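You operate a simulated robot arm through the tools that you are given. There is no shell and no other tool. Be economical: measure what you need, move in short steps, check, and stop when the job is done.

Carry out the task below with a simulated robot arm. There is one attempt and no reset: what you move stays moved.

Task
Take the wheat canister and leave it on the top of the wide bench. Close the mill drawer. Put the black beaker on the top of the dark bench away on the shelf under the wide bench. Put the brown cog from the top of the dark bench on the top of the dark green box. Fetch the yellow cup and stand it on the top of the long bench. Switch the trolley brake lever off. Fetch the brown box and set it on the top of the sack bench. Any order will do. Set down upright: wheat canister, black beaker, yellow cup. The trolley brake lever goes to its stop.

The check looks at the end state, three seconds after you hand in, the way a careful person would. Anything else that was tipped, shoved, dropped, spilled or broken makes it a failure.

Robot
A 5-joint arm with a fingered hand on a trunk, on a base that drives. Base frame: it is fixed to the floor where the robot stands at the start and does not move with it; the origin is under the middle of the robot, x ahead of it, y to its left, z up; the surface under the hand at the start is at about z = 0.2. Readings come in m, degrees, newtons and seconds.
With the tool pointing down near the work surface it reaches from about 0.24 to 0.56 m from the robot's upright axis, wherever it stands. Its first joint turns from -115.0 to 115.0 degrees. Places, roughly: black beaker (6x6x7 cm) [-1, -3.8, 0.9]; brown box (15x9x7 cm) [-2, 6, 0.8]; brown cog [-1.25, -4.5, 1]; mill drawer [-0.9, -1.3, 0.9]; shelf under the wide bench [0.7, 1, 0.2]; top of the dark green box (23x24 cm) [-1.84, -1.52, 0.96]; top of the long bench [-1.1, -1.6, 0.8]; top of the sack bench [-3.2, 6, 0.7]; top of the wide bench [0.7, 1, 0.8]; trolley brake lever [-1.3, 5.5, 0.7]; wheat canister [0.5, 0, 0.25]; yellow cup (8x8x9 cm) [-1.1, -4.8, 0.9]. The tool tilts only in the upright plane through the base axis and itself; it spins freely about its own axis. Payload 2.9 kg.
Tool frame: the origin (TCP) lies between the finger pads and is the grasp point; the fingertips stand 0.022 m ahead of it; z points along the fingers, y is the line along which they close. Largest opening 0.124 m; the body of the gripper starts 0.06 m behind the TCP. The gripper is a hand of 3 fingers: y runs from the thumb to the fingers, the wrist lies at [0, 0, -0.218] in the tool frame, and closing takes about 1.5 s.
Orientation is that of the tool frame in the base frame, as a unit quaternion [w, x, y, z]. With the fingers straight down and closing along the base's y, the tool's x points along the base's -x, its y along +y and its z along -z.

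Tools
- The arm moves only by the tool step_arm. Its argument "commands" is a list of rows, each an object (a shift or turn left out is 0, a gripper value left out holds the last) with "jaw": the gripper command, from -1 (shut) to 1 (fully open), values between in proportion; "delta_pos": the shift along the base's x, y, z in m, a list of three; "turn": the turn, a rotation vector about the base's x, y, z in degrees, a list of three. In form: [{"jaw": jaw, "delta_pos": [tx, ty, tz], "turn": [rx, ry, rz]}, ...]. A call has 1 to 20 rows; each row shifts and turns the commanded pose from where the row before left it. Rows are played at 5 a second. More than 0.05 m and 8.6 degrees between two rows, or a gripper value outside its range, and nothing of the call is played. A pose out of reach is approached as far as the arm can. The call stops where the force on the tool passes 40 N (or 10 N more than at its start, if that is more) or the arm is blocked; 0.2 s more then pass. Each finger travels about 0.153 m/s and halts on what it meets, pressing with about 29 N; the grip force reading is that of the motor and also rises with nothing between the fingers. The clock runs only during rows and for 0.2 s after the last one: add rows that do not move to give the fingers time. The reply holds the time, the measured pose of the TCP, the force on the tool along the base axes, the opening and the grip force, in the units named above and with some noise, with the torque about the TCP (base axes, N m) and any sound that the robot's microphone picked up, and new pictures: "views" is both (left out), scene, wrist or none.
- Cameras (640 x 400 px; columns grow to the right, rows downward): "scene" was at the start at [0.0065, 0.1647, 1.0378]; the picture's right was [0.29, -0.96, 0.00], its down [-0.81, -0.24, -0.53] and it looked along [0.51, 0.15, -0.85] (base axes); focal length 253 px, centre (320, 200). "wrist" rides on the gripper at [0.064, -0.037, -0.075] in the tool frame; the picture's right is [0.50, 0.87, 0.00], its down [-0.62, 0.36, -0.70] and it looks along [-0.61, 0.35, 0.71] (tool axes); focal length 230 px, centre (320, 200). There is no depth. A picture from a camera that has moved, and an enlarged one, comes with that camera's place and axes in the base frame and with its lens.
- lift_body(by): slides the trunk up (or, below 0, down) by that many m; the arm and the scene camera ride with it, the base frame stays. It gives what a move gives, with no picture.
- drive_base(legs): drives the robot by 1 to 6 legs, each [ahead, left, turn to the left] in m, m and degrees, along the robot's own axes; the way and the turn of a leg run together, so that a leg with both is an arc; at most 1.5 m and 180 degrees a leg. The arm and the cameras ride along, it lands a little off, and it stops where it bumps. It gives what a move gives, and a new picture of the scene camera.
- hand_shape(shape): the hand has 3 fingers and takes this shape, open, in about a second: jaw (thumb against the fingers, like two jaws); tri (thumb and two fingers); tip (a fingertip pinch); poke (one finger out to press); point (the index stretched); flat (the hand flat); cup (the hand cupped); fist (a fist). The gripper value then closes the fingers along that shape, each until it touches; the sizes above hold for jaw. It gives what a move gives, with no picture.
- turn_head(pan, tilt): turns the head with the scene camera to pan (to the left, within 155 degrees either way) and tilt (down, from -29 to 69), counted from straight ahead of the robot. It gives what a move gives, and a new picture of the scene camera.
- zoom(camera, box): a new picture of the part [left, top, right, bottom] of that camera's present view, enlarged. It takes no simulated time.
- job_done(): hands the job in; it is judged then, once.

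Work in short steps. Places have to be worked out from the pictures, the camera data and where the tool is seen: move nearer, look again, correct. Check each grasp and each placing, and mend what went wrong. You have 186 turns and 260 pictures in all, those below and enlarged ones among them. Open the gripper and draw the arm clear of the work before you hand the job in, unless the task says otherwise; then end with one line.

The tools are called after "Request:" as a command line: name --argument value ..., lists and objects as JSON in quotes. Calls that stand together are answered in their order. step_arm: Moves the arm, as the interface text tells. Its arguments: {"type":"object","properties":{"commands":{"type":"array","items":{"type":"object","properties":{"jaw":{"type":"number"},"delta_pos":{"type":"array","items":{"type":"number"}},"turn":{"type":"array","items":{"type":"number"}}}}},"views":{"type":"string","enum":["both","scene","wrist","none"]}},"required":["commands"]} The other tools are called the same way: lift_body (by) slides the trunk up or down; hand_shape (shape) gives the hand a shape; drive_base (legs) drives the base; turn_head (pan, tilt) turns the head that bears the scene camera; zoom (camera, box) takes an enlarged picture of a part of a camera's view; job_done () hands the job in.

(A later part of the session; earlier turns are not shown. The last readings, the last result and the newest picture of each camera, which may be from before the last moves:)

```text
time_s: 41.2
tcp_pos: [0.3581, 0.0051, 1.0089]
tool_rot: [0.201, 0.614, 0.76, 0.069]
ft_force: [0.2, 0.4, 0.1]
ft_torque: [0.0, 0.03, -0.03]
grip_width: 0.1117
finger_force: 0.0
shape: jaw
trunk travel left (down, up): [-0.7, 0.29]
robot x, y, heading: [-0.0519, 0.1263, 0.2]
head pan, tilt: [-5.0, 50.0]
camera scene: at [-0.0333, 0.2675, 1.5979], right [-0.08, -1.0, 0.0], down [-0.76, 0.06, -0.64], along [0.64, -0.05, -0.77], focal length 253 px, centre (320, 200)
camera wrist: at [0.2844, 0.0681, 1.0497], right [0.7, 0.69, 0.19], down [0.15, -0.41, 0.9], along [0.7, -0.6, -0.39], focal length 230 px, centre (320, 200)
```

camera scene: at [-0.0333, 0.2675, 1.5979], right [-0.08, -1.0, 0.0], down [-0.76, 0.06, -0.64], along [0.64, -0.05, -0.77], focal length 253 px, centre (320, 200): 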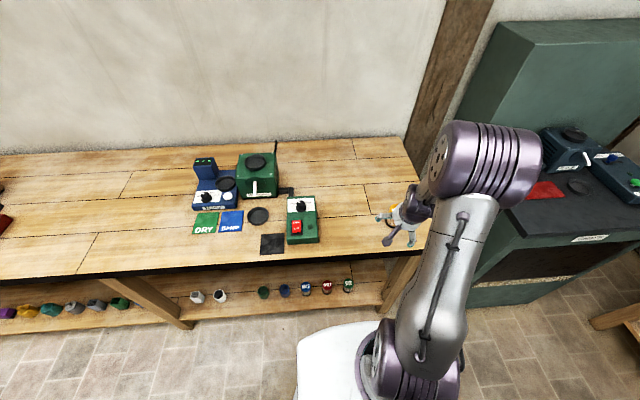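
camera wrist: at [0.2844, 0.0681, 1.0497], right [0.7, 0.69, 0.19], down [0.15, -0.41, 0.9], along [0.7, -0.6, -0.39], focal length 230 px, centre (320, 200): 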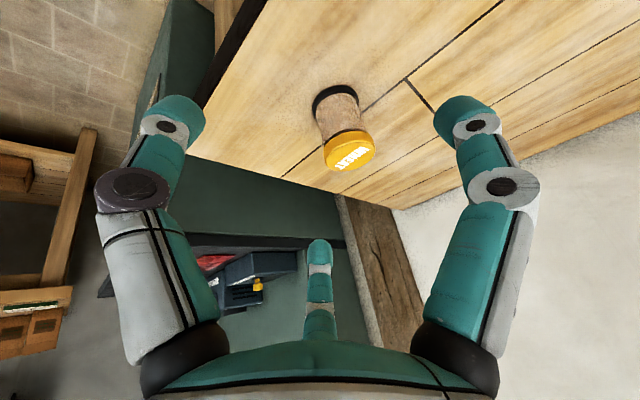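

Wheat is standing on the bench. I back off and look round to the right and behind for the long bench, mill and dark bench.

Request:
drive_base --legs '[[-0.3, 0, 0]]'

Request:
turn_head --pan -90 --tilt 20

Request:
turn_head --pan -140 --tilt 20

Request:
turn_head --pan 120 --tilt 20

```text
time_s: 43.2
tcp_pos: [0.0543, 0.0015, 1.0094]
tool_rot: [0.201, 0.615, 0.759, 0.069]
ft_force: [-0.6, 0.2, -0.5]
ft_torque: [0.03, -0.03, 0.05]
grip_width: 0.1113
finger_force: 0.1
shape: jaw
trunk travel left (down, up): [-0.7, 0.29]
robot x, y, heading: [-0.3506, 0.1252, 0.2]
head pan, tilt: [-5.0, 50.0]
camera scene: at [-0.3368, 0.2662, 1.5979], right [-0.08, -1.0, 0.0], down [-0.76, 0.06, -0.64], along [0.64, -0.05, -0.77], focal length 253 px, centre (320, 200)
```

scene: 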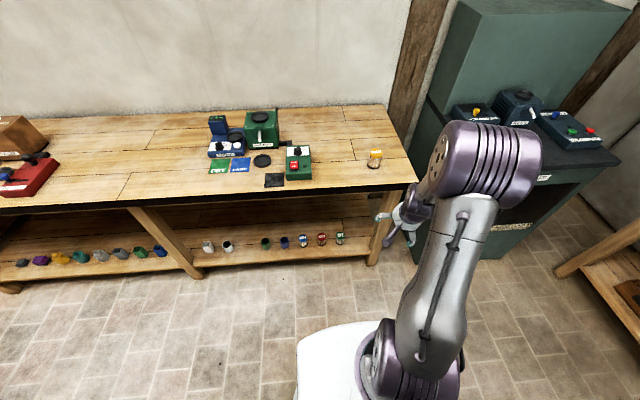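

```text
time_s: 44.8
tcp_pos: [0.0552, 0.0016, 1.0086]
tool_rot: [0.201, 0.615, 0.759, 0.069]
ft_force: [-0.1, 0.2, 1.1]
ft_torque: [-0.04, 0.02, 0.0]
grip_width: 0.1114
finger_force: 0.1
shape: jaw
trunk travel left (down, up): [-0.7, 0.29]
robot x, y, heading: [-0.3528, 0.1285, 0.4]
head pan, tilt: [-90.0, 20.0]
camera scene: at [-0.4125, 0.1796, 1.6434], right [-1.0, 0.0, 0.0], down [0.0, 0.34, -0.94], along [0.0, -0.94, -0.34], focal length 253 px, centre (320, 200)
```

scene: 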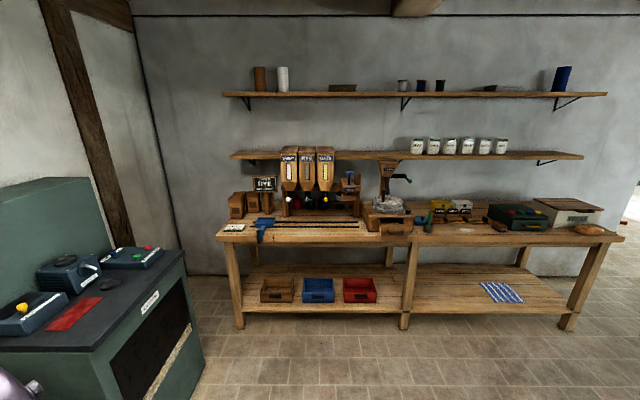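

```text
time_s: 46.0
tcp_pos: [0.055, 0.0009, 1.0096]
tool_rot: [0.202, 0.615, 0.759, 0.07]
ft_force: [-0.1, -0.2, 0.6]
ft_torque: [0.01, 0.01, -0.03]
grip_width: 0.1113
finger_force: 0.0
shape: jaw
trunk travel left (down, up): [-0.7, 0.29]
robot x, y, heading: [-0.3511, 0.1281, 0.3]
head pan, tilt: [-140.0, 20.0]
camera scene: at [-0.4839, 0.2125, 1.6435], right [-0.65, 0.76, 0.0], down [0.26, 0.22, -0.94], along [-0.72, -0.61, -0.34], focal length 253 px, centre (320, 200)
```

scene: 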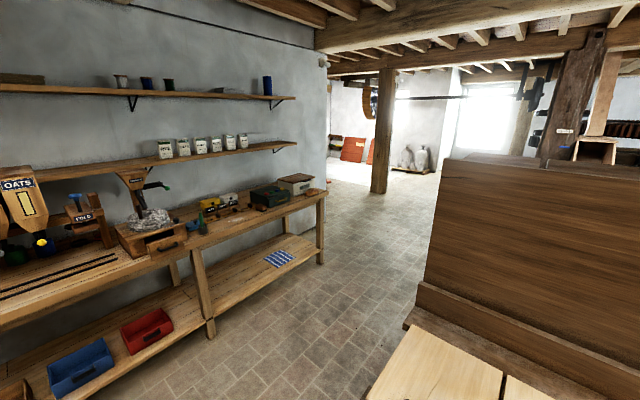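

```text
time_s: 49.6
tcp_pos: [0.0554, 0.0011, 1.0095]
tool_rot: [0.201, 0.615, 0.759, 0.07]
ft_force: [0.4, -0.5, 0.7]
ft_torque: [-0.02, -0.03, 0.0]
grip_width: 0.1117
finger_force: 0.1
shape: jaw
trunk travel left (down, up): [-0.7, 0.29]
robot x, y, heading: [-0.3515, 0.1285, 0.2]
head pan, tilt: [120.0, 20.0]
camera scene: at [-0.4596, 0.3532, 1.6435], right [0.86, 0.5, 0.0], down [0.17, -0.3, -0.94], along [-0.47, 0.81, -0.34], focal length 253 px, centre (320, 200)
```

scene: 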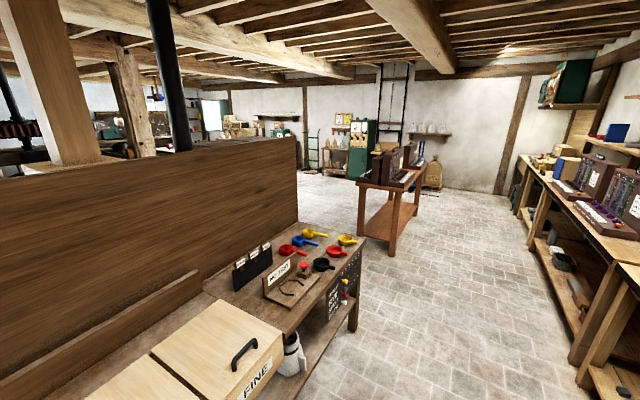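

The long bench with mill and green box is on the right. I look at it closer by zooming.

Request:
turn_head --pan -100 --tilt 28

Request:
zoom --camera "scene" --box '[240, 80, 560, 280]'

```text
time_s: 52.8
tcp_pos: [0.055, 0.0022, 1.0087]
tool_rot: [0.2, 0.615, 0.76, 0.069]
ft_force: [0.7, -0.2, -0.6]
ft_torque: [-0.01, -0.01, 0.01]
grip_width: 0.1116
finger_force: 0.1
shape: jaw
trunk travel left (down, up): [-0.7, 0.29]
robot x, y, heading: [-0.3551, 0.1281, 0.3]
head pan, tilt: [-100.0, 28.0]
camera scene: at [-0.4283, 0.1828, 1.6306], right [-0.99, 0.17, 0.0], down [0.08, 0.46, -0.88], along [-0.15, -0.87, -0.47], focal length 253 px, centre (320, 200)
```

scene: 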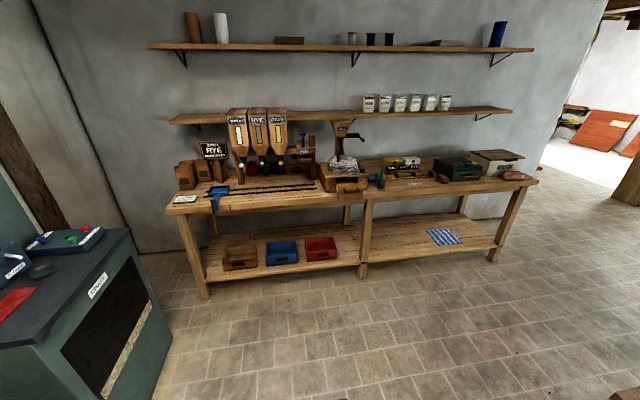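

```text
2.00 times, centred on (400, 180) of scene
camera zoom: at [-0.4283, 0.1828, 1.6306], right [-0.99, 0.17, 0.0], down [0.08, 0.46, -0.88], along [-0.15, -0.87, -0.47], focal length 505 px, centre (160, 240)
```

zoom: 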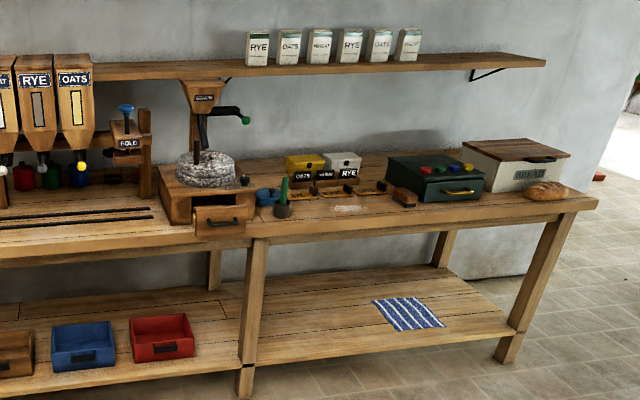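

Drawer front is around (-0.89, -1.30, 0.88). I turn right and drive to stand before it at about (-0.87, -0.6).

Request:
drive_base --legs '[[0, 0, -90], [0.6, 0, 0], [0.1, -0.52, 0]]'

Request:
turn_head --pan 0 --tilt 45

```text
time_s: 62.6
tcp_pos: [-0.9961, -0.9624, 1.0088]
tool_rot: [0.191, 0.973, 0.093, -0.094]
ft_force: [0.4, -0.1, 0.2]
ft_torque: [0.01, -0.03, -0.01]
grip_width: 0.1116
finger_force: 0.2
shape: jaw
trunk travel left (down, up): [-0.7, 0.29]
robot x, y, heading: [-0.8621, -0.5582, -90.7]
head pan, tilt: [-100.0, 28.0]
camera scene: at [-0.8057, -0.4833, 1.6306], right [0.19, 0.98, 0.0], down [0.46, -0.09, -0.88], along [-0.87, 0.17, -0.47], focal length 253 px, centre (320, 200)
```

scene: 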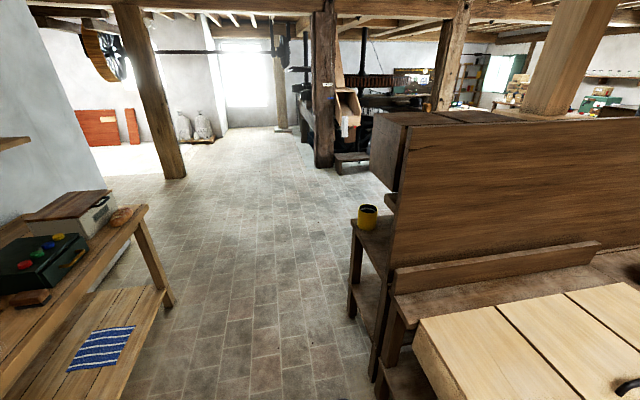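

```text
time_s: 64.4
tcp_pos: [-0.9978, -0.9631, 1.0092]
tool_rot: [0.19, 0.973, 0.092, -0.094]
ft_force: [-0.6, 1.0, 0.1]
ft_torque: [-0.02, 0.03, -0.06]
grip_width: 0.1115
finger_force: 0.1
shape: jaw
trunk travel left (down, up): [-0.7, 0.29]
robot x, y, heading: [-0.8609, -0.5589, -90.9]
head pan, tilt: [0.0, 45.0]
camera scene: at [-0.7171, -0.5819, 1.6048], right [-1.0, 0.02, 0.0], down [0.01, 0.71, -0.71], along [-0.01, -0.71, -0.71], focal length 253 px, centre (320, 200)
```

scene: 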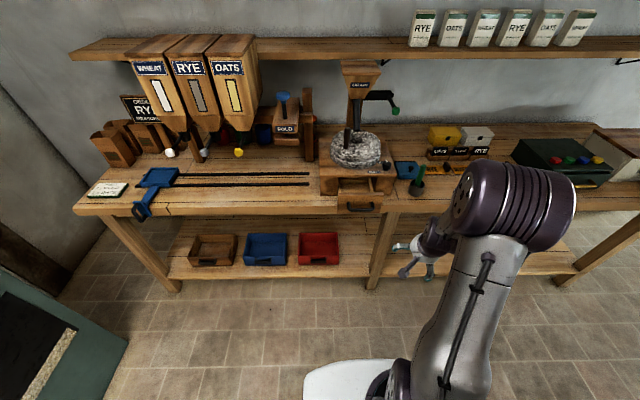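

I zoom on the drawer.

Request:
zoom --camera "scene" --box '[290, 120, 450, 220]'

```text
4.00 times, centred on (370, 170) of scene
camera zoom: at [-0.7171, -0.5819, 1.6048], right [-1.0, 0.02, 0.0], down [0.01, 0.71, -0.71], along [-0.01, -0.71, -0.71], focal length 1010 px, centre (120, 320)
```

zoom: 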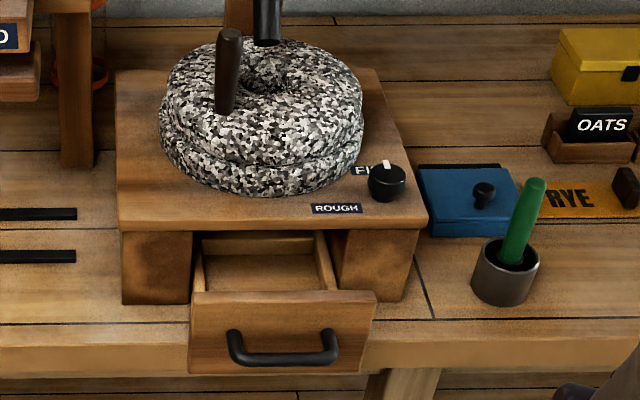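

Drawer face is about at y=-1.27, centre (-0.89, z 0.90), open ~9 cm. I close the fingers, swing the arm straight ahead, tilt further and drive up.

Request:
step_arm --commands '[{"jaw": -1, "delta_pos": [0.04, -0.004, 0.0], "turn": [0, 0, 6]}, {"delta_pos": [0.043, -0.004, 0], "turn": [0, 0, 6]}, {"delta_pos": [0.043, -0.003, 0], "turn": [0, 0, 6]}, {"turn": [-6, 0, 0]}, {"turn": [-6, 0, 0]}, {"turn": [-6, 0, 0]}, {}, {}]' --views "none"

Request:
drive_base --legs '[[0.24, 0, 0]]'

```text
time_s: 66.2
tcp_pos: [-0.8745, -0.9871, 1.0101]
tool_rot: [0.348, 0.903, 0.231, -0.101]
ft_force: [0.4, 0.0, 0.0]
ft_torque: [0.01, -0.03, -0.01]
grip_width: 0.0003
finger_force: 29.2
shape: jaw
out of reach, approached as far as the arm can: row 3, 6
trunk travel left (down, up): [-0.7, 0.29]
robot x, y, heading: [-0.8585, -0.5584, -90.8]
head pan, tilt: [0.0, 45.0]
```

```text
time_s: 67.9
tcp_pos: [-0.876, -1.223, 1.0095]
tool_rot: [0.347, 0.903, 0.232, -0.101]
ft_force: [-0.3, -0.9, -0.4]
ft_torque: [0.01, 0.0, 0.01]
grip_width: 0.0001
finger_force: 29.3
shape: jaw
trunk travel left (down, up): [-0.7, 0.29]
robot x, y, heading: [-0.8644, -0.7912, -90.7]
head pan, tilt: [0.0, 45.0]
camera scene: at [-0.7206, -0.8182, 1.6048], right [-1.0, 0.01, 0.0], down [0.01, 0.71, -0.71], along [-0.01, -0.71, -0.71], focal length 253 px, centre (320, 200)
```

scene: 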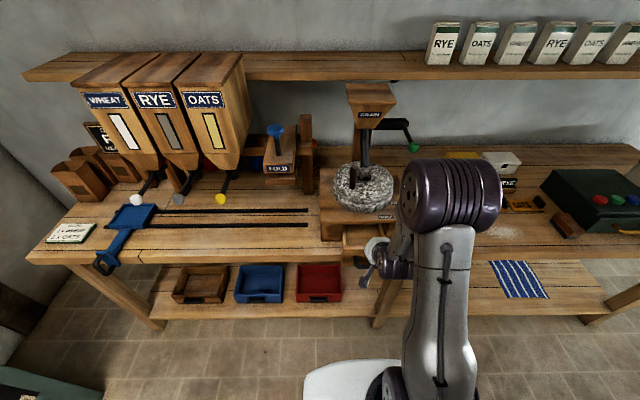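

I draw back 4 cm, lower the fingertips to z≈0.9 in front of the drawer, and look.

Request:
step_arm --commands '[{"delta_pos": [0, 0.04, 0]}, {"delta_pos": [-0.008, 0.0, -0.04]}, {"delta_pos": [0, 0, -0.04]}, {"delta_pos": [0, 0, -0.015]}, {}]' --views "both"

```text
time_s: 68.8
tcp_pos: [-0.8815, -1.2263, 0.9323]
tool_rot: [0.358, 0.899, 0.23, -0.107]
ft_force: [-0.8, 0.3, 20.0]
ft_torque: [0.09, 0.04, 0.0]
grip_width: 0.0002
finger_force: 29.1
shape: jaw
out of reach, approached as far as the arm can: row 1, 2
trunk travel left (down, up): [-0.7, 0.29]
robot x, y, heading: [-0.8659, -0.7955, -90.5]
head pan, tilt: [0.0, 45.0]
stopped in row 4: the force on the tool passed its limit at 53 N (the readings are from after the stop); the commanded pose is now the measured one
camera scene: at [-0.7204, -0.8143, 1.6051], right [-1.0, 0.01, 0.0], down [0.01, 0.71, -0.71], along [-0.01, -0.71, -0.71], focal length 253 px, centre (320, 200)
camera wrist: at [-0.8411, -1.1285, 0.9406], right [0.86, -0.38, 0.34], down [-0.34, 0.05, 0.94], along [-0.38, -0.92, -0.09], focal length 230 px, centre (320, 200)
```

scene: 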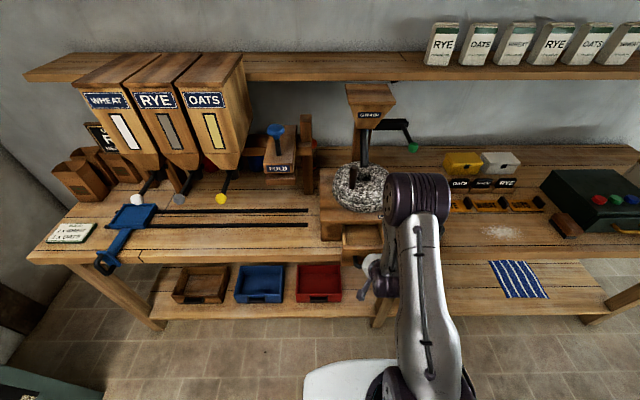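
wrist: 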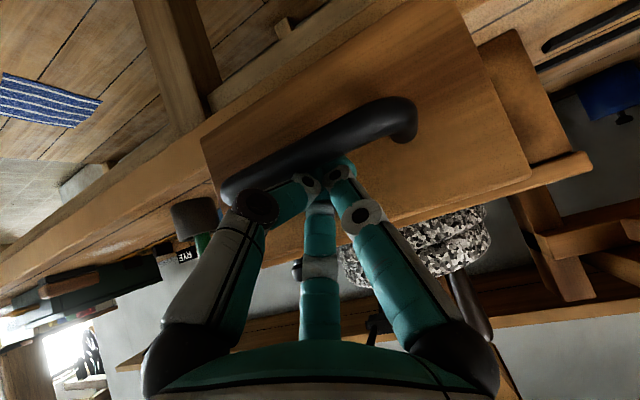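

The fingertips landed on top of the handle. I lift 1 cm and push the face above the handle gently.

Request:
step_arm --commands '[{"delta_pos": [0, 0, 0.01]}, {"delta_pos": [0, -0.02, 0]}, {"delta_pos": [0, -0.015, 0]}, {"delta_pos": [0, -0.01, 0]}, {}]' --views "both"

```text
time_s: 70.0
tcp_pos: [-0.881, -1.2723, 0.9394]
tool_rot: [0.356, 0.9, 0.23, -0.104]
ft_force: [0.0, 0.2, 0.5]
ft_torque: [0.0, 0.02, 0.0]
grip_width: 0.0
finger_force: 28.5
shape: jaw
trunk travel left (down, up): [-0.7, 0.29]
robot x, y, heading: [-0.8683, -0.7956, -90.6]
head pan, tilt: [0.0, 45.0]
camera scene: at [-0.7206, -0.8178, 1.6048], right [-1.0, 0.01, 0.0], down [0.01, 0.71, -0.71], along [-0.01, -0.71, -0.71], focal length 253 px, centre (320, 200)
camera wrist: at [-0.8411, -1.1744, 0.9489], right [0.86, -0.39, 0.34], down [-0.35, 0.04, 0.94], along [-0.38, -0.92, -0.1], focal length 230 px, centre (320, 200)
```

scene: 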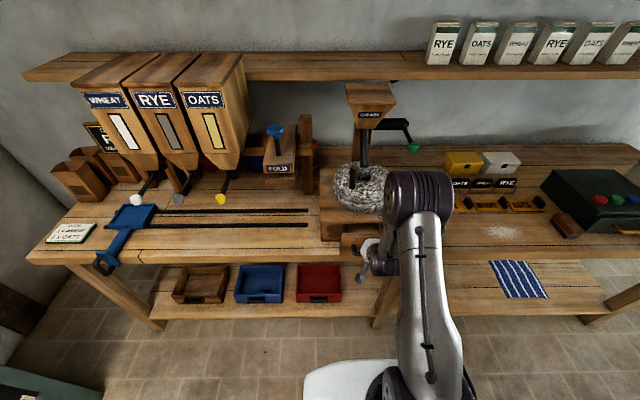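
wrist: 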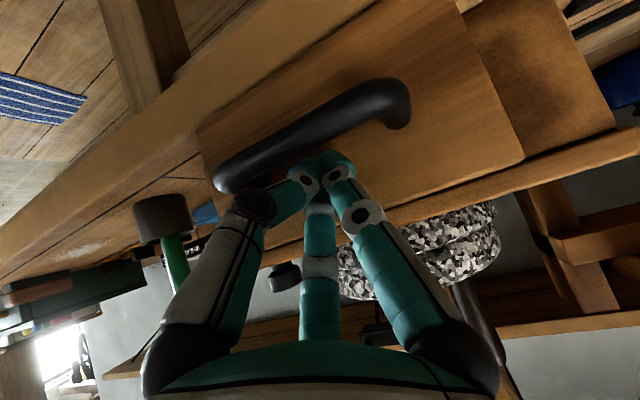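

The drawer slides in. I continue.

Request:
step_arm --commands '[{"delta_pos": [0, -0.01, 0]}, {"delta_pos": [0, -0.01, 0]}, {"delta_pos": [0, -0.01, 0]}, {}]' --views "wrist"

```text
time_s: 71.0
tcp_pos: [-0.8832, -1.3019, 0.9398]
tool_rot: [0.356, 0.9, 0.231, -0.105]
ft_force: [-0.5, -0.3, 0.4]
ft_torque: [0.0, -0.01, 0.02]
grip_width: 0.0004
finger_force: 29.2
shape: jaw
trunk travel left (down, up): [-0.7, 0.29]
robot x, y, heading: [-0.8657, -0.7948, -90.5]
head pan, tilt: [0.0, 45.0]
camera wrist: at [-0.8417, -1.2039, 0.9487], right [0.86, -0.38, 0.34], down [-0.35, 0.04, 0.94], along [-0.37, -0.92, -0.1], focal length 230 px, centre (320, 200)
```

wrist: 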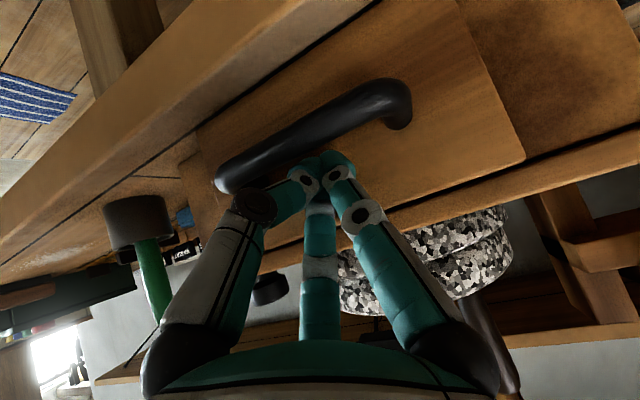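

Request:
step_arm --commands '[{"delta_pos": [0, -0.008, 0]}, {"delta_pos": [0, -0.008, 0]}, {"delta_pos": [0, -0.006, 0]}, {}]' --views "both"

```text
time_s: 72.0
tcp_pos: [-0.883, -1.3157, 0.9394]
tool_rot: [0.353, 0.901, 0.23, -0.103]
ft_force: [-5.2, 38.5, -8.9]
ft_torque: [0.84, 0.11, -0.09]
grip_width: 0.0
finger_force: 29.5
shape: jaw
trunk travel left (down, up): [-0.7, 0.29]
robot x, y, heading: [-0.8612, -0.7955, -90.7]
head pan, tilt: [0.0, 45.0]
camera scene: at [-0.7222, -0.8084, 1.6049], right [-1.0, 0.01, 0.0], down [0.01, 0.7, -0.71], along [-0.01, -0.71, -0.7], focal length 253 px, centre (320, 200)
camera wrist: at [-0.8429, -1.2185, 0.9499], right [0.86, -0.39, 0.34], down [-0.35, 0.04, 0.94], along [-0.37, -0.92, -0.1], focal length 230 px, centre (320, 200)
```

scene: 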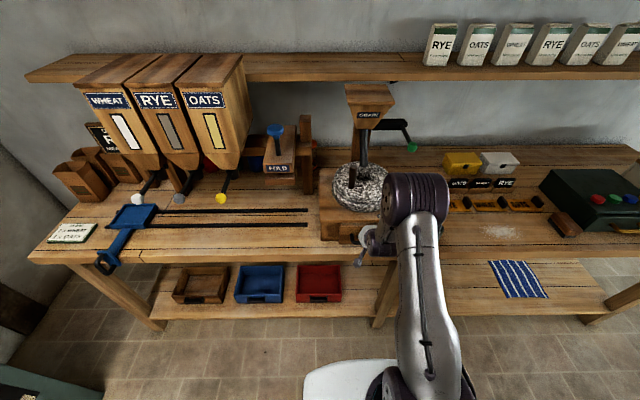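
wrist: 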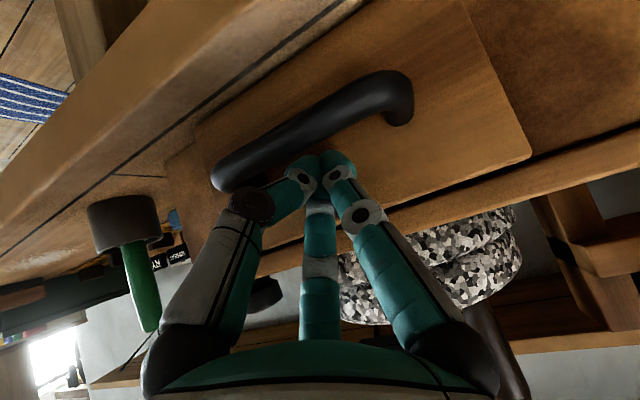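

38 N at the stop: the drawer is shut. I back the fingers off, rise, and drive back.

Request:
step_arm --commands '[{"delta_pos": [0, 0.02, 0]}, {"delta_pos": [0, 0.03, 0]}, {"delta_pos": [0, 0.02, 0.04]}, {"delta_pos": [0, 0, 0.05], "jaw": 0}, {}]' --views "none"

Request:
drive_base --legs '[[-0.25, 0, 0]]'

Request:
zoom --camera "scene" --box '[290, 100, 610, 300]'

Request:
turn_head --pan -70 --tilt 20

```text
time_s: 73.2
tcp_pos: [-0.8823, -1.2555, 1.0315]
tool_rot: [0.355, 0.9, 0.231, -0.106]
ft_force: [0.1, -0.6, 0.4]
ft_torque: [0.0, 0.0, 0.0]
grip_width: 0.0617
finger_force: 0.0
shape: jaw
trunk travel left (down, up): [-0.7, 0.29]
robot x, y, heading: [-0.8639, -0.7956, -90.7]
head pan, tilt: [0.0, 45.0]
```

```text
time_s: 75.1
tcp_pos: [-0.8809, -1.0016, 1.0313]
tool_rot: [0.355, 0.901, 0.226, -0.107]
ft_force: [0.4, 0.8, 0.1]
ft_torque: [-0.02, 0.0, -0.01]
grip_width: 0.0619
finger_force: 0.0
shape: jaw
trunk travel left (down, up): [-0.7, 0.29]
robot x, y, heading: [-0.86, -0.5436, -91.3]
head pan, tilt: [0.0, 45.0]
camera scene: at [-0.7163, -0.5654, 1.6048], right [-1.0, 0.02, 0.0], down [0.02, 0.71, -0.71], along [-0.02, -0.71, -0.71], focal length 253 px, centre (320, 200)
```

scene: 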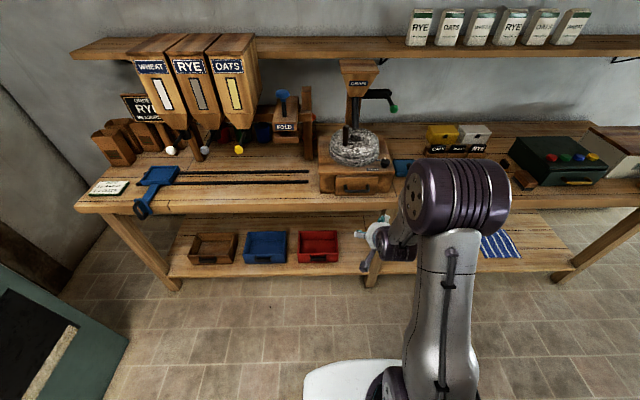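

```text
2.00 times, centred on (450, 200) of scene
camera zoom: at [-0.7163, -0.5654, 1.6048], right [-1.0, 0.02, 0.0], down [0.02, 0.71, -0.71], along [-0.02, -0.71, -0.71], focal length 505 px, centre (60, 200)
```

zoom: 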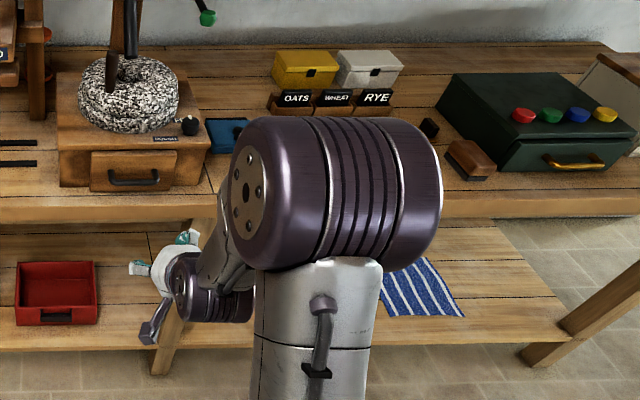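

```text
time_s: 76.5
tcp_pos: [-0.8805, -1.0023, 1.0309]
tool_rot: [0.355, 0.901, 0.226, -0.107]
ft_force: [-0.1, -0.2, 0.3]
ft_torque: [-0.02, 0.03, 0.0]
grip_width: 0.0618
finger_force: 0.1
shape: jaw
trunk travel left (down, up): [-0.7, 0.29]
robot x, y, heading: [-0.8582, -0.5406, -91.0]
head pan, tilt: [-70.0, 20.0]
camera scene: at [-0.8027, -0.5149, 1.6434], right [-0.32, 0.95, 0.0], down [0.32, 0.11, -0.94], along [-0.89, -0.3, -0.34], focal length 253 px, centre (320, 200)
```

scene: 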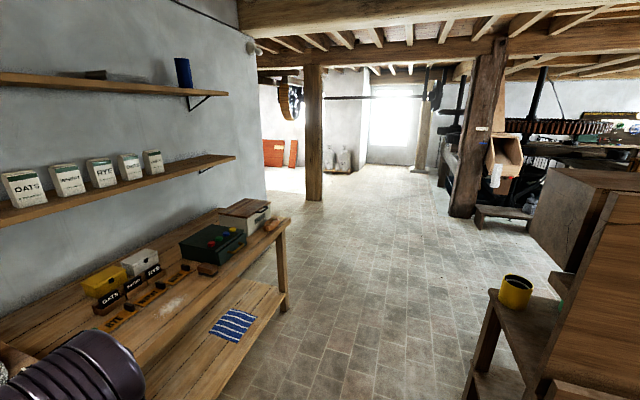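

Drawer is shut. I turn to face -x and drive down the aisle past the end of the wall (about x=-3.1).

Request:
drive_base --legs '[[0, 0, -89], [1.3, 0.12, 0], [1.4, 0.05, 0]]'

Request:
turn_head --pan 80 --tilt 20

```text
time_s: 93.3
tcp_pos: [-4.0188, -0.8194, 1.0309]
tool_rot: [0.184, 0.81, -0.454, -0.322]
ft_force: [0.4, 0.4, -0.2]
ft_torque: [0.01, -0.02, 0.02]
grip_width: 0.0617
finger_force: 0.0
shape: jaw
trunk travel left (down, up): [-0.7, 0.29]
robot x, y, heading: [-3.5552, -0.8098, -178.3]
head pan, tilt: [-70.0, 20.0]
camera scene: at [-3.5267, -0.8698, 1.6435], right [0.93, 0.37, 0.0], down [0.13, -0.32, -0.94], along [-0.35, 0.87, -0.34], focal length 253 px, centre (320, 200)
```

scene: 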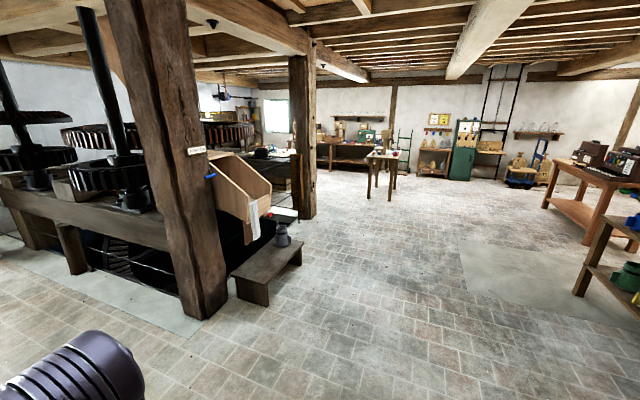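

```text
time_s: 95.7
tcp_pos: [-4.0173, -0.8187, 1.0304]
tool_rot: [0.184, 0.811, -0.454, -0.32]
ft_force: [-0.4, -0.1, 0.3]
ft_torque: [0.0, 0.02, 0.01]
grip_width: 0.0616
finger_force: 0.0
shape: jaw
trunk travel left (down, up): [-0.7, 0.29]
robot x, y, heading: [-3.5559, -0.8111, -178.0]
head pan, tilt: [80.0, 20.0]
camera scene: at [-3.5049, -1.0484, 1.6434], right [-0.99, 0.14, 0.0], down [0.05, 0.34, -0.94], along [-0.13, -0.93, -0.34], focal length 253 px, centre (320, 200)
```

scene: 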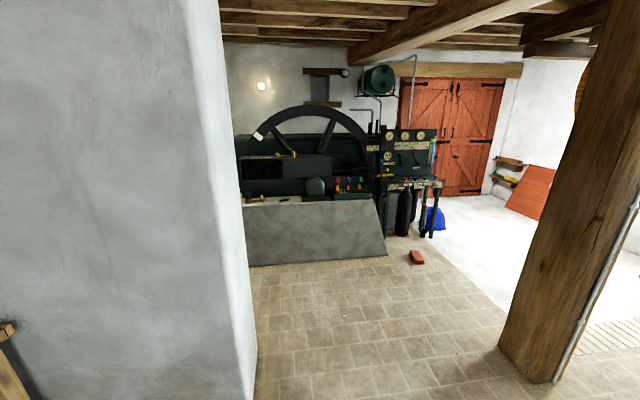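

The wall ends at x≈-3.25. I turn to face -y and drive around it.

Request:
drive_base --legs '[[0, 0, 88], [1.4, -0.35, 0], [0.4, 0, 0]]'

Request:
turn_head --pan 75 --tilt 20

```text
time_s: 108.6
tcp_pos: [-3.9027, -3.0619, 1.0305]
tool_rot: [0.356, 0.898, 0.239, -0.102]
ft_force: [0.6, 0.5, -0.4]
ft_torque: [-0.01, 0.03, 0.0]
grip_width: 0.0616
finger_force: 0.1
shape: jaw
trunk travel left (down, up): [-0.7, 0.29]
robot x, y, heading: [-3.8917, -2.6003, -89.9]
head pan, tilt: [80.0, 20.0]
camera scene: at [-3.6579, -2.5565, 1.6435], right [-0.17, -0.99, 0.0], down [-0.34, 0.06, -0.94], along [0.93, -0.16, -0.34], focal length 253 px, centre (320, 200)
```

scene: 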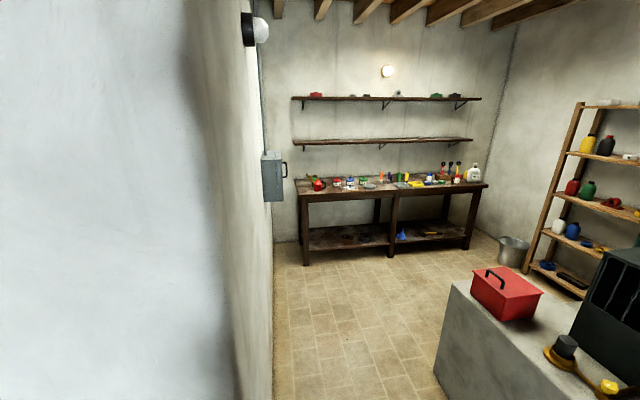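

```text
time_s: 109.3
tcp_pos: [-3.9041, -3.0624, 1.0302]
tool_rot: [0.356, 0.898, 0.238, -0.102]
ft_force: [1.2, 0.8, -0.3]
ft_torque: [-0.02, 0.01, 0.02]
grip_width: 0.0618
finger_force: 0.1
shape: jaw
trunk travel left (down, up): [-0.7, 0.29]
robot x, y, heading: [-3.8934, -2.6028, -90.0]
head pan, tilt: [75.0, 20.0]
camera scene: at [-3.6596, -2.5639, 1.6434], right [-0.26, -0.97, 0.0], down [-0.33, 0.09, -0.94], along [0.91, -0.24, -0.34], focal length 253 px, centre (320, 200)
```

scene: 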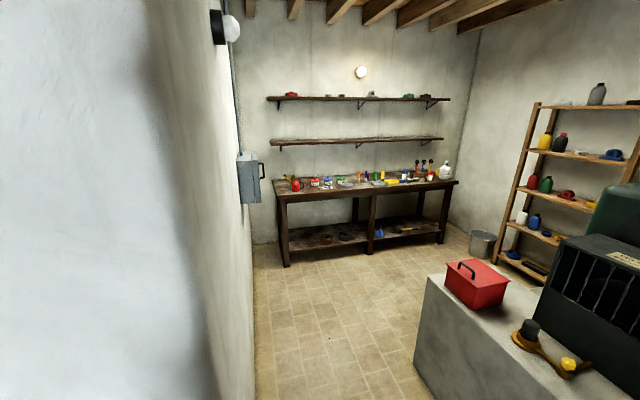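

The dark bench stands along x≈-1.25, y -2.8 to -4.9, with the concrete block at x<-2.5, y<-3.5. I turn to face +x and drive towards it.

Request:
drive_base --legs '[[0, 0, 90], [1.4, -0.4, 0], [0.45, 0, 0], [0, -0.7, 0]]'

Request:
turn_head --pan -10 --tilt 35

```text
time_s: 126.0
tcp_pos: [-1.5897, -3.7138, 1.0303]
tool_rot: [0.324, 0.463, 0.806, 0.18]
ft_force: [-0.5, 0.7, 0.2]
ft_torque: [-0.03, 0.0, 0.02]
grip_width: 0.0618
finger_force: 0.1
shape: jaw
trunk travel left (down, up): [-0.7, 0.29]
robot x, y, heading: [-2.054, -3.7093, 0.6]
head pan, tilt: [75.0, 20.0]
camera scene: at [-2.0897, -3.4748, 1.6435], right [0.97, -0.25, 0.0], down [-0.08, -0.33, -0.94], along [0.23, 0.91, -0.34], focal length 253 px, centre (320, 200)
```

scene: 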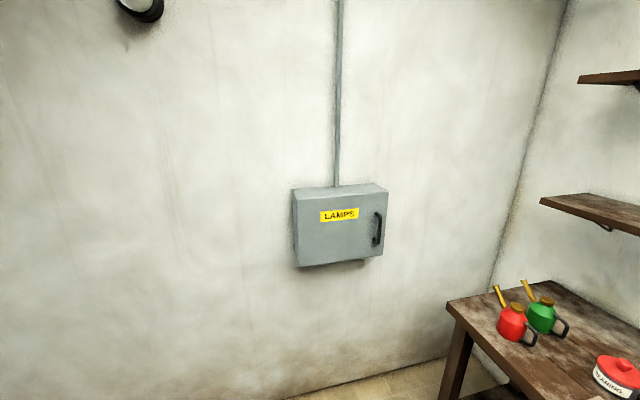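

```text
time_s: 127.6
tcp_pos: [-1.5906, -3.7137, 1.0306]
tool_rot: [0.323, 0.463, 0.806, 0.18]
ft_force: [0.1, -1.5, 0.6]
ft_torque: [0.01, 0.01, 0.02]
grip_width: 0.0617
finger_force: 0.1
shape: jaw
trunk travel left (down, up): [-0.7, 0.29]
robot x, y, heading: [-2.0576, -3.7079, 1.0]
head pan, tilt: [-10.0, 35.0]
camera scene: at [-2.0257, -3.5788, 1.6196], right [-0.16, -0.99, 0.0], down [-0.57, 0.09, -0.82], along [0.81, -0.13, -0.57], focal length 253 px, centre (320, 200)
```

scene: 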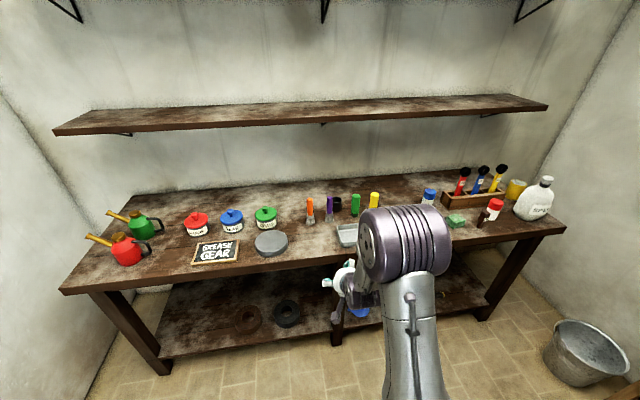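

I zoom in on the objects on the bench.

Request:
zoom --camera "scene" --box '[280, 150, 440, 250]'

Request:
zoom --camera "scene" --box '[410, 150, 570, 250]'

```text
4.00 times, centred on (360, 200) of scene
camera zoom: at [-2.0257, -3.5788, 1.6196], right [-0.16, -0.99, 0.0], down [-0.57, 0.09, -0.82], along [0.81, -0.13, -0.57], focal length 1010 px, centre (160, 200)
```

zoom: 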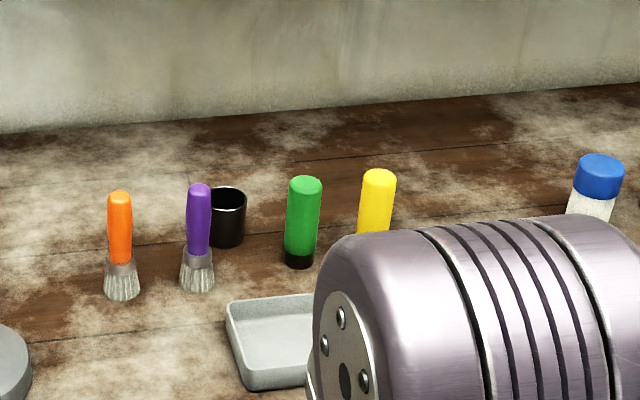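

```text
4.00 times, centred on (490, 200) of scene
camera zoom: at [-2.0257, -3.5788, 1.6196], right [-0.16, -0.99, 0.0], down [-0.57, 0.09, -0.82], along [0.81, -0.13, -0.57], focal length 1010 px, centre (-360, 200)
```

zoom: 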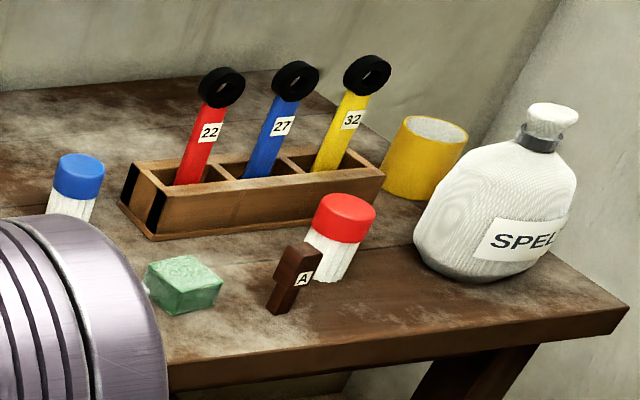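

The brown cog is the brown "A" peg at about (-1.27, -4.45); the yellow cup is at (-1.07, -4.78); the black beaker is at (-1.045, -3.82), with a brush in front-left and a marker front-right. I set the tool upright and spin it so that a finger goes between the brush and marker and the camera sits on the far side.

Request:
step_arm --commands '[{"turn": [0, 7.2, 0], "jaw": 0.5}, {"turn": [0, 7.2, 0]}, {"turn": [0, 7.2, 0]}, {"turn": [0, 7.2, 0]}, {"turn": [0, 7.2, 0]}, {"turn": [0, 7.2, 0]}, {"turn": [0, 0, -8.05]}, {"turn": [0, 0, -8.05]}, {"turn": [0, 0, -8.05]}, {"turn": [0, 0, -8.05]}, {"turn": [0, 0, -8.05]}, {"turn": [0, 0, -8.05]}]' --views "none"

Request:
step_arm --commands '[{"turn": [0, 0, -8.05]}, {"turn": [0, 0, -8.05]}, {"turn": [0, 0, -8.05]}, {"turn": [0, 0, -8.05]}, {"turn": [0, 0, -8.05]}, {"turn": [0, 0, -8.05]}, {"turn": [0, 0, -8.05]}, {"turn": [0, 0, -8.05]}, {"turn": [0, 0, -8.05]}, {"turn": [0, 0, -8.05]}, {"turn": [0, 0, -8.05]}, {}, {}]' --views "none"

Request:
lift_body --by 0.12

Request:
drive_base --legs '[[0.28, -0.11, -1]]'

```text
time_s: 130.2
tcp_pos: [-1.5901, -3.7129, 1.0311]
tool_rot: [-0.001, 0.809, 0.588, -0.001]
ft_force: [0.0, 0.3, -0.4]
ft_torque: [0.01, 0.0, 0.02]
grip_width: 0.0926
finger_force: 0.0
shape: jaw
trunk travel left (down, up): [-0.7, 0.29]
robot x, y, heading: [-2.0513, -3.7053, 0.7]
head pan, tilt: [-10.0, 35.0]
```

```text
time_s: 133.0
tcp_pos: [-1.5895, -3.7133, 1.0297]
tool_rot: [0.001, 0.99, -0.143, -0.004]
ft_force: [-0.4, -0.8, -0.1]
ft_torque: [0.01, -0.02, 0.01]
grip_width: 0.0928
finger_force: 0.1
shape: jaw
trunk travel left (down, up): [-0.7, 0.29]
robot x, y, heading: [-2.0525, -3.7065, 0.5]
head pan, tilt: [-10.0, 35.0]
```

```text
time_s: 134.5
tcp_pos: [-1.5903, -3.7131, 1.15]
tool_rot: [0.001, 0.99, -0.142, -0.005]
ft_force: [0.3, 0.3, 0.5]
ft_torque: [0.03, -0.03, 0.01]
grip_width: 0.0929
finger_force: 0.3
shape: jaw
trunk travel left (down, up): [-0.82, 0.17]
robot x, y, heading: [-2.0508, -3.7129, 0.6]
head pan, tilt: [-10.0, 35.0]
```

```text
time_s: 136.6
tcp_pos: [-1.3098, -3.8326, 1.151]
tool_rot: [0.001, 0.988, -0.152, -0.005]
ft_force: [0.2, -0.1, -0.1]
ft_torque: [0.01, 0.04, -0.02]
grip_width: 0.0924
finger_force: 0.1
shape: jaw
trunk travel left (down, up): [-0.82, 0.17]
robot x, y, heading: [-1.7741, -3.8183, -0.5]
head pan, tilt: [-10.0, 35.0]
camera scene: at [-1.7438, -3.6899, 1.7396], right [-0.18, -0.98, 0.0], down [-0.56, 0.1, -0.82], along [0.81, -0.15, -0.57], focal length 253 px, centre (320, 200)
```

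scene: 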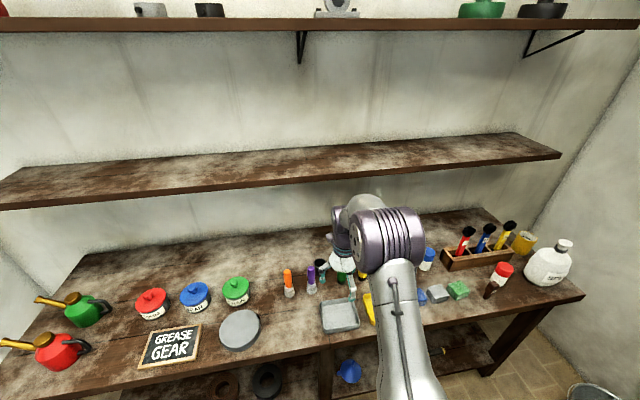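

I lower the hand to just above the brush tops and look with the wrist camera.

Request:
step_arm --commands '[{"delta_pos": [0.03, 0, -0.03]}, {"delta_pos": [0.03, 0, -0.03]}, {"delta_pos": [0.0, 0, -0.025]}, {}]' --views "both"

```text
time_s: 137.6
tcp_pos: [-1.2507, -3.8331, 1.0666]
tool_rot: [0.002, 0.988, -0.152, -0.004]
ft_force: [-0.4, -0.9, -0.1]
ft_torque: [-0.01, -0.02, 0.01]
grip_width: 0.0927
finger_force: 0.0
shape: jaw
trunk travel left (down, up): [-0.82, 0.17]
robot x, y, heading: [-1.7748, -3.8201, -0.3]
head pan, tilt: [-10.0, 35.0]
camera scene: at [-1.7435, -3.6899, 1.7396], right [-0.18, -0.98, 0.0], down [-0.56, 0.1, -0.82], along [0.81, -0.15, -0.57], focal length 253 px, centre (320, 200)
camera wrist: at [-1.1766, -3.8164, 1.14], right [0.22, -0.98, 0.0], down [-0.69, -0.15, 0.71], along [-0.69, -0.15, -0.71], focal length 230 px, centre (320, 200)
```

scene: 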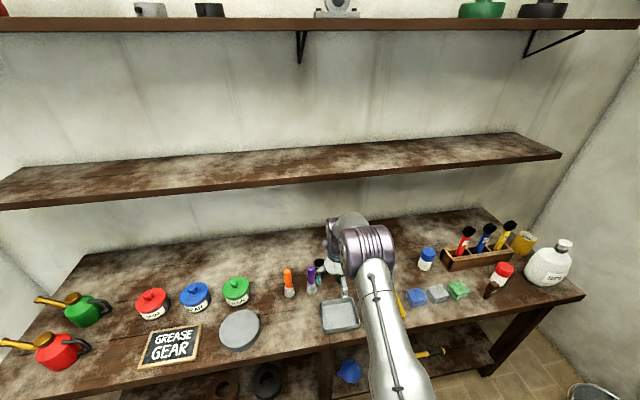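
wrist: 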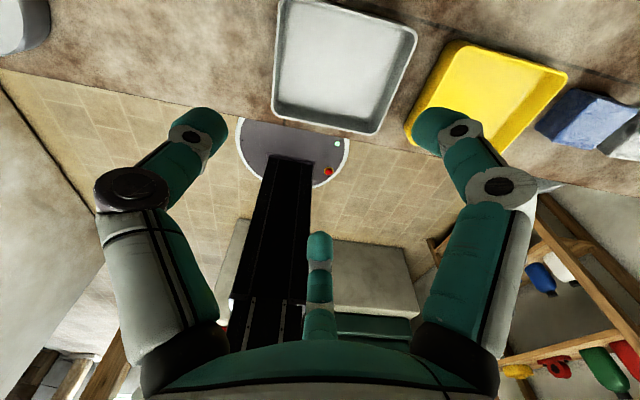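

Request:
zoom --camera "scene" --box '[270, 230, 430, 330]'

```text
4.00 times, centred on (350, 280) of scene
camera zoom: at [-1.7435, -3.6899, 1.7396], right [-0.18, -0.98, 0.0], down [-0.56, 0.1, -0.82], along [0.81, -0.15, -0.57], focal length 1010 px, centre (200, -120)
```

zoom: 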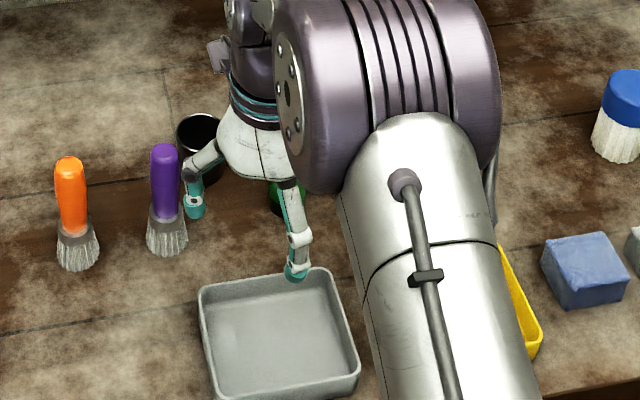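

Beaker confirmed at (-1.04, -3.822), brush at (-1.12, -3.773), marker at (-1.094, -3.90). I drive 0.16 closer with the hand above all tops.

Request:
drive_base --legs '[[0.16, 0, 0]]'

Request:
step_arm --commands '[{"delta_pos": [0.025, 0.0, 0]}, {"delta_pos": [0.0, 0.0, 0]}]' --views "both"

Request:
zoom --camera "scene" --box '[270, 250, 430, 350]'

```text
time_s: 139.0
tcp_pos: [-1.0923, -3.8329, 1.0661]
tool_rot: [0.0, 0.988, -0.152, -0.005]
ft_force: [0.7, 0.1, -1.2]
ft_torque: [0.0, 0.03, 0.01]
grip_width: 0.0927
finger_force: 0.0
shape: jaw
trunk travel left (down, up): [-0.82, 0.17]
robot x, y, heading: [-1.6145, -3.8194, -0.4]
head pan, tilt: [-10.0, 35.0]
camera scene: at [-1.5863, -3.6909, 1.7396], right [-0.18, -0.98, 0.0], down [-0.56, 0.1, -0.82], along [0.81, -0.15, -0.57], focal length 253 px, centre (320, 200)
```

scene: 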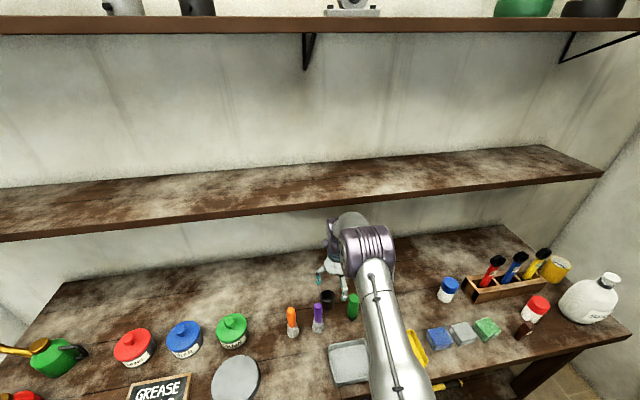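

```text
time_s: 139.6
tcp_pos: [-1.0688, -3.8333, 1.066]
tool_rot: [0.002, 0.988, -0.153, -0.005]
ft_force: [0.1, -0.8, 0.0]
ft_torque: [-0.01, 0.03, -0.01]
grip_width: 0.0926
finger_force: 0.0
shape: jaw
trunk travel left (down, up): [-0.82, 0.17]
robot x, y, heading: [-1.6163, -3.8208, -0.1]
head pan, tilt: [-10.0, 35.0]
camera scene: at [-1.586, -3.6909, 1.7396], right [-0.18, -0.98, 0.0], down [-0.56, 0.1, -0.82], along [0.81, -0.15, -0.57], focal length 253 px, centre (320, 200)
camera wrist: at [-0.9941, -3.8168, 1.1398], right [0.22, -0.98, 0.0], down [-0.69, -0.15, 0.71], along [-0.69, -0.15, -0.71], focal length 230 px, centre (320, 200)
```

scene: 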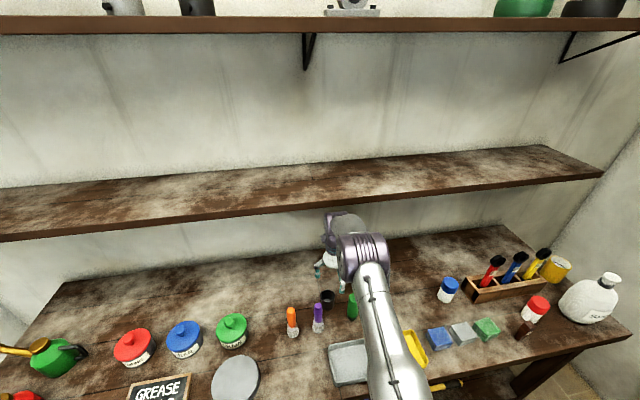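
wrist: 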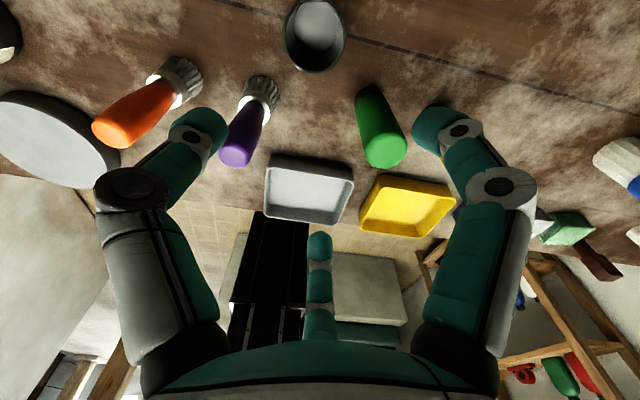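

```text
4.00 times, centred on (350, 300) of scene
camera zoom: at [-1.586, -3.6909, 1.7396], right [-0.18, -0.98, 0.0], down [-0.56, 0.1, -0.82], along [0.81, -0.15, -0.57], focal length 1010 px, centre (200, -200)
```

zoom: 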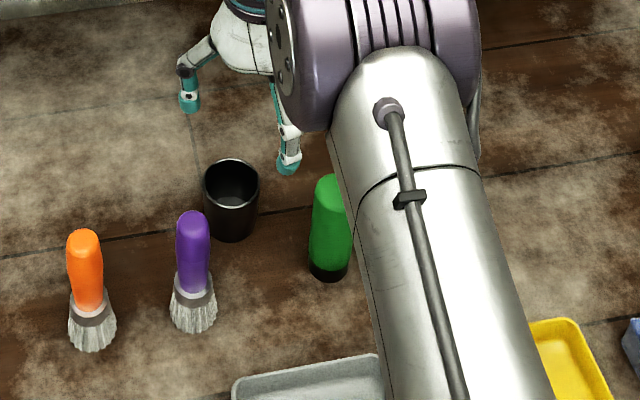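

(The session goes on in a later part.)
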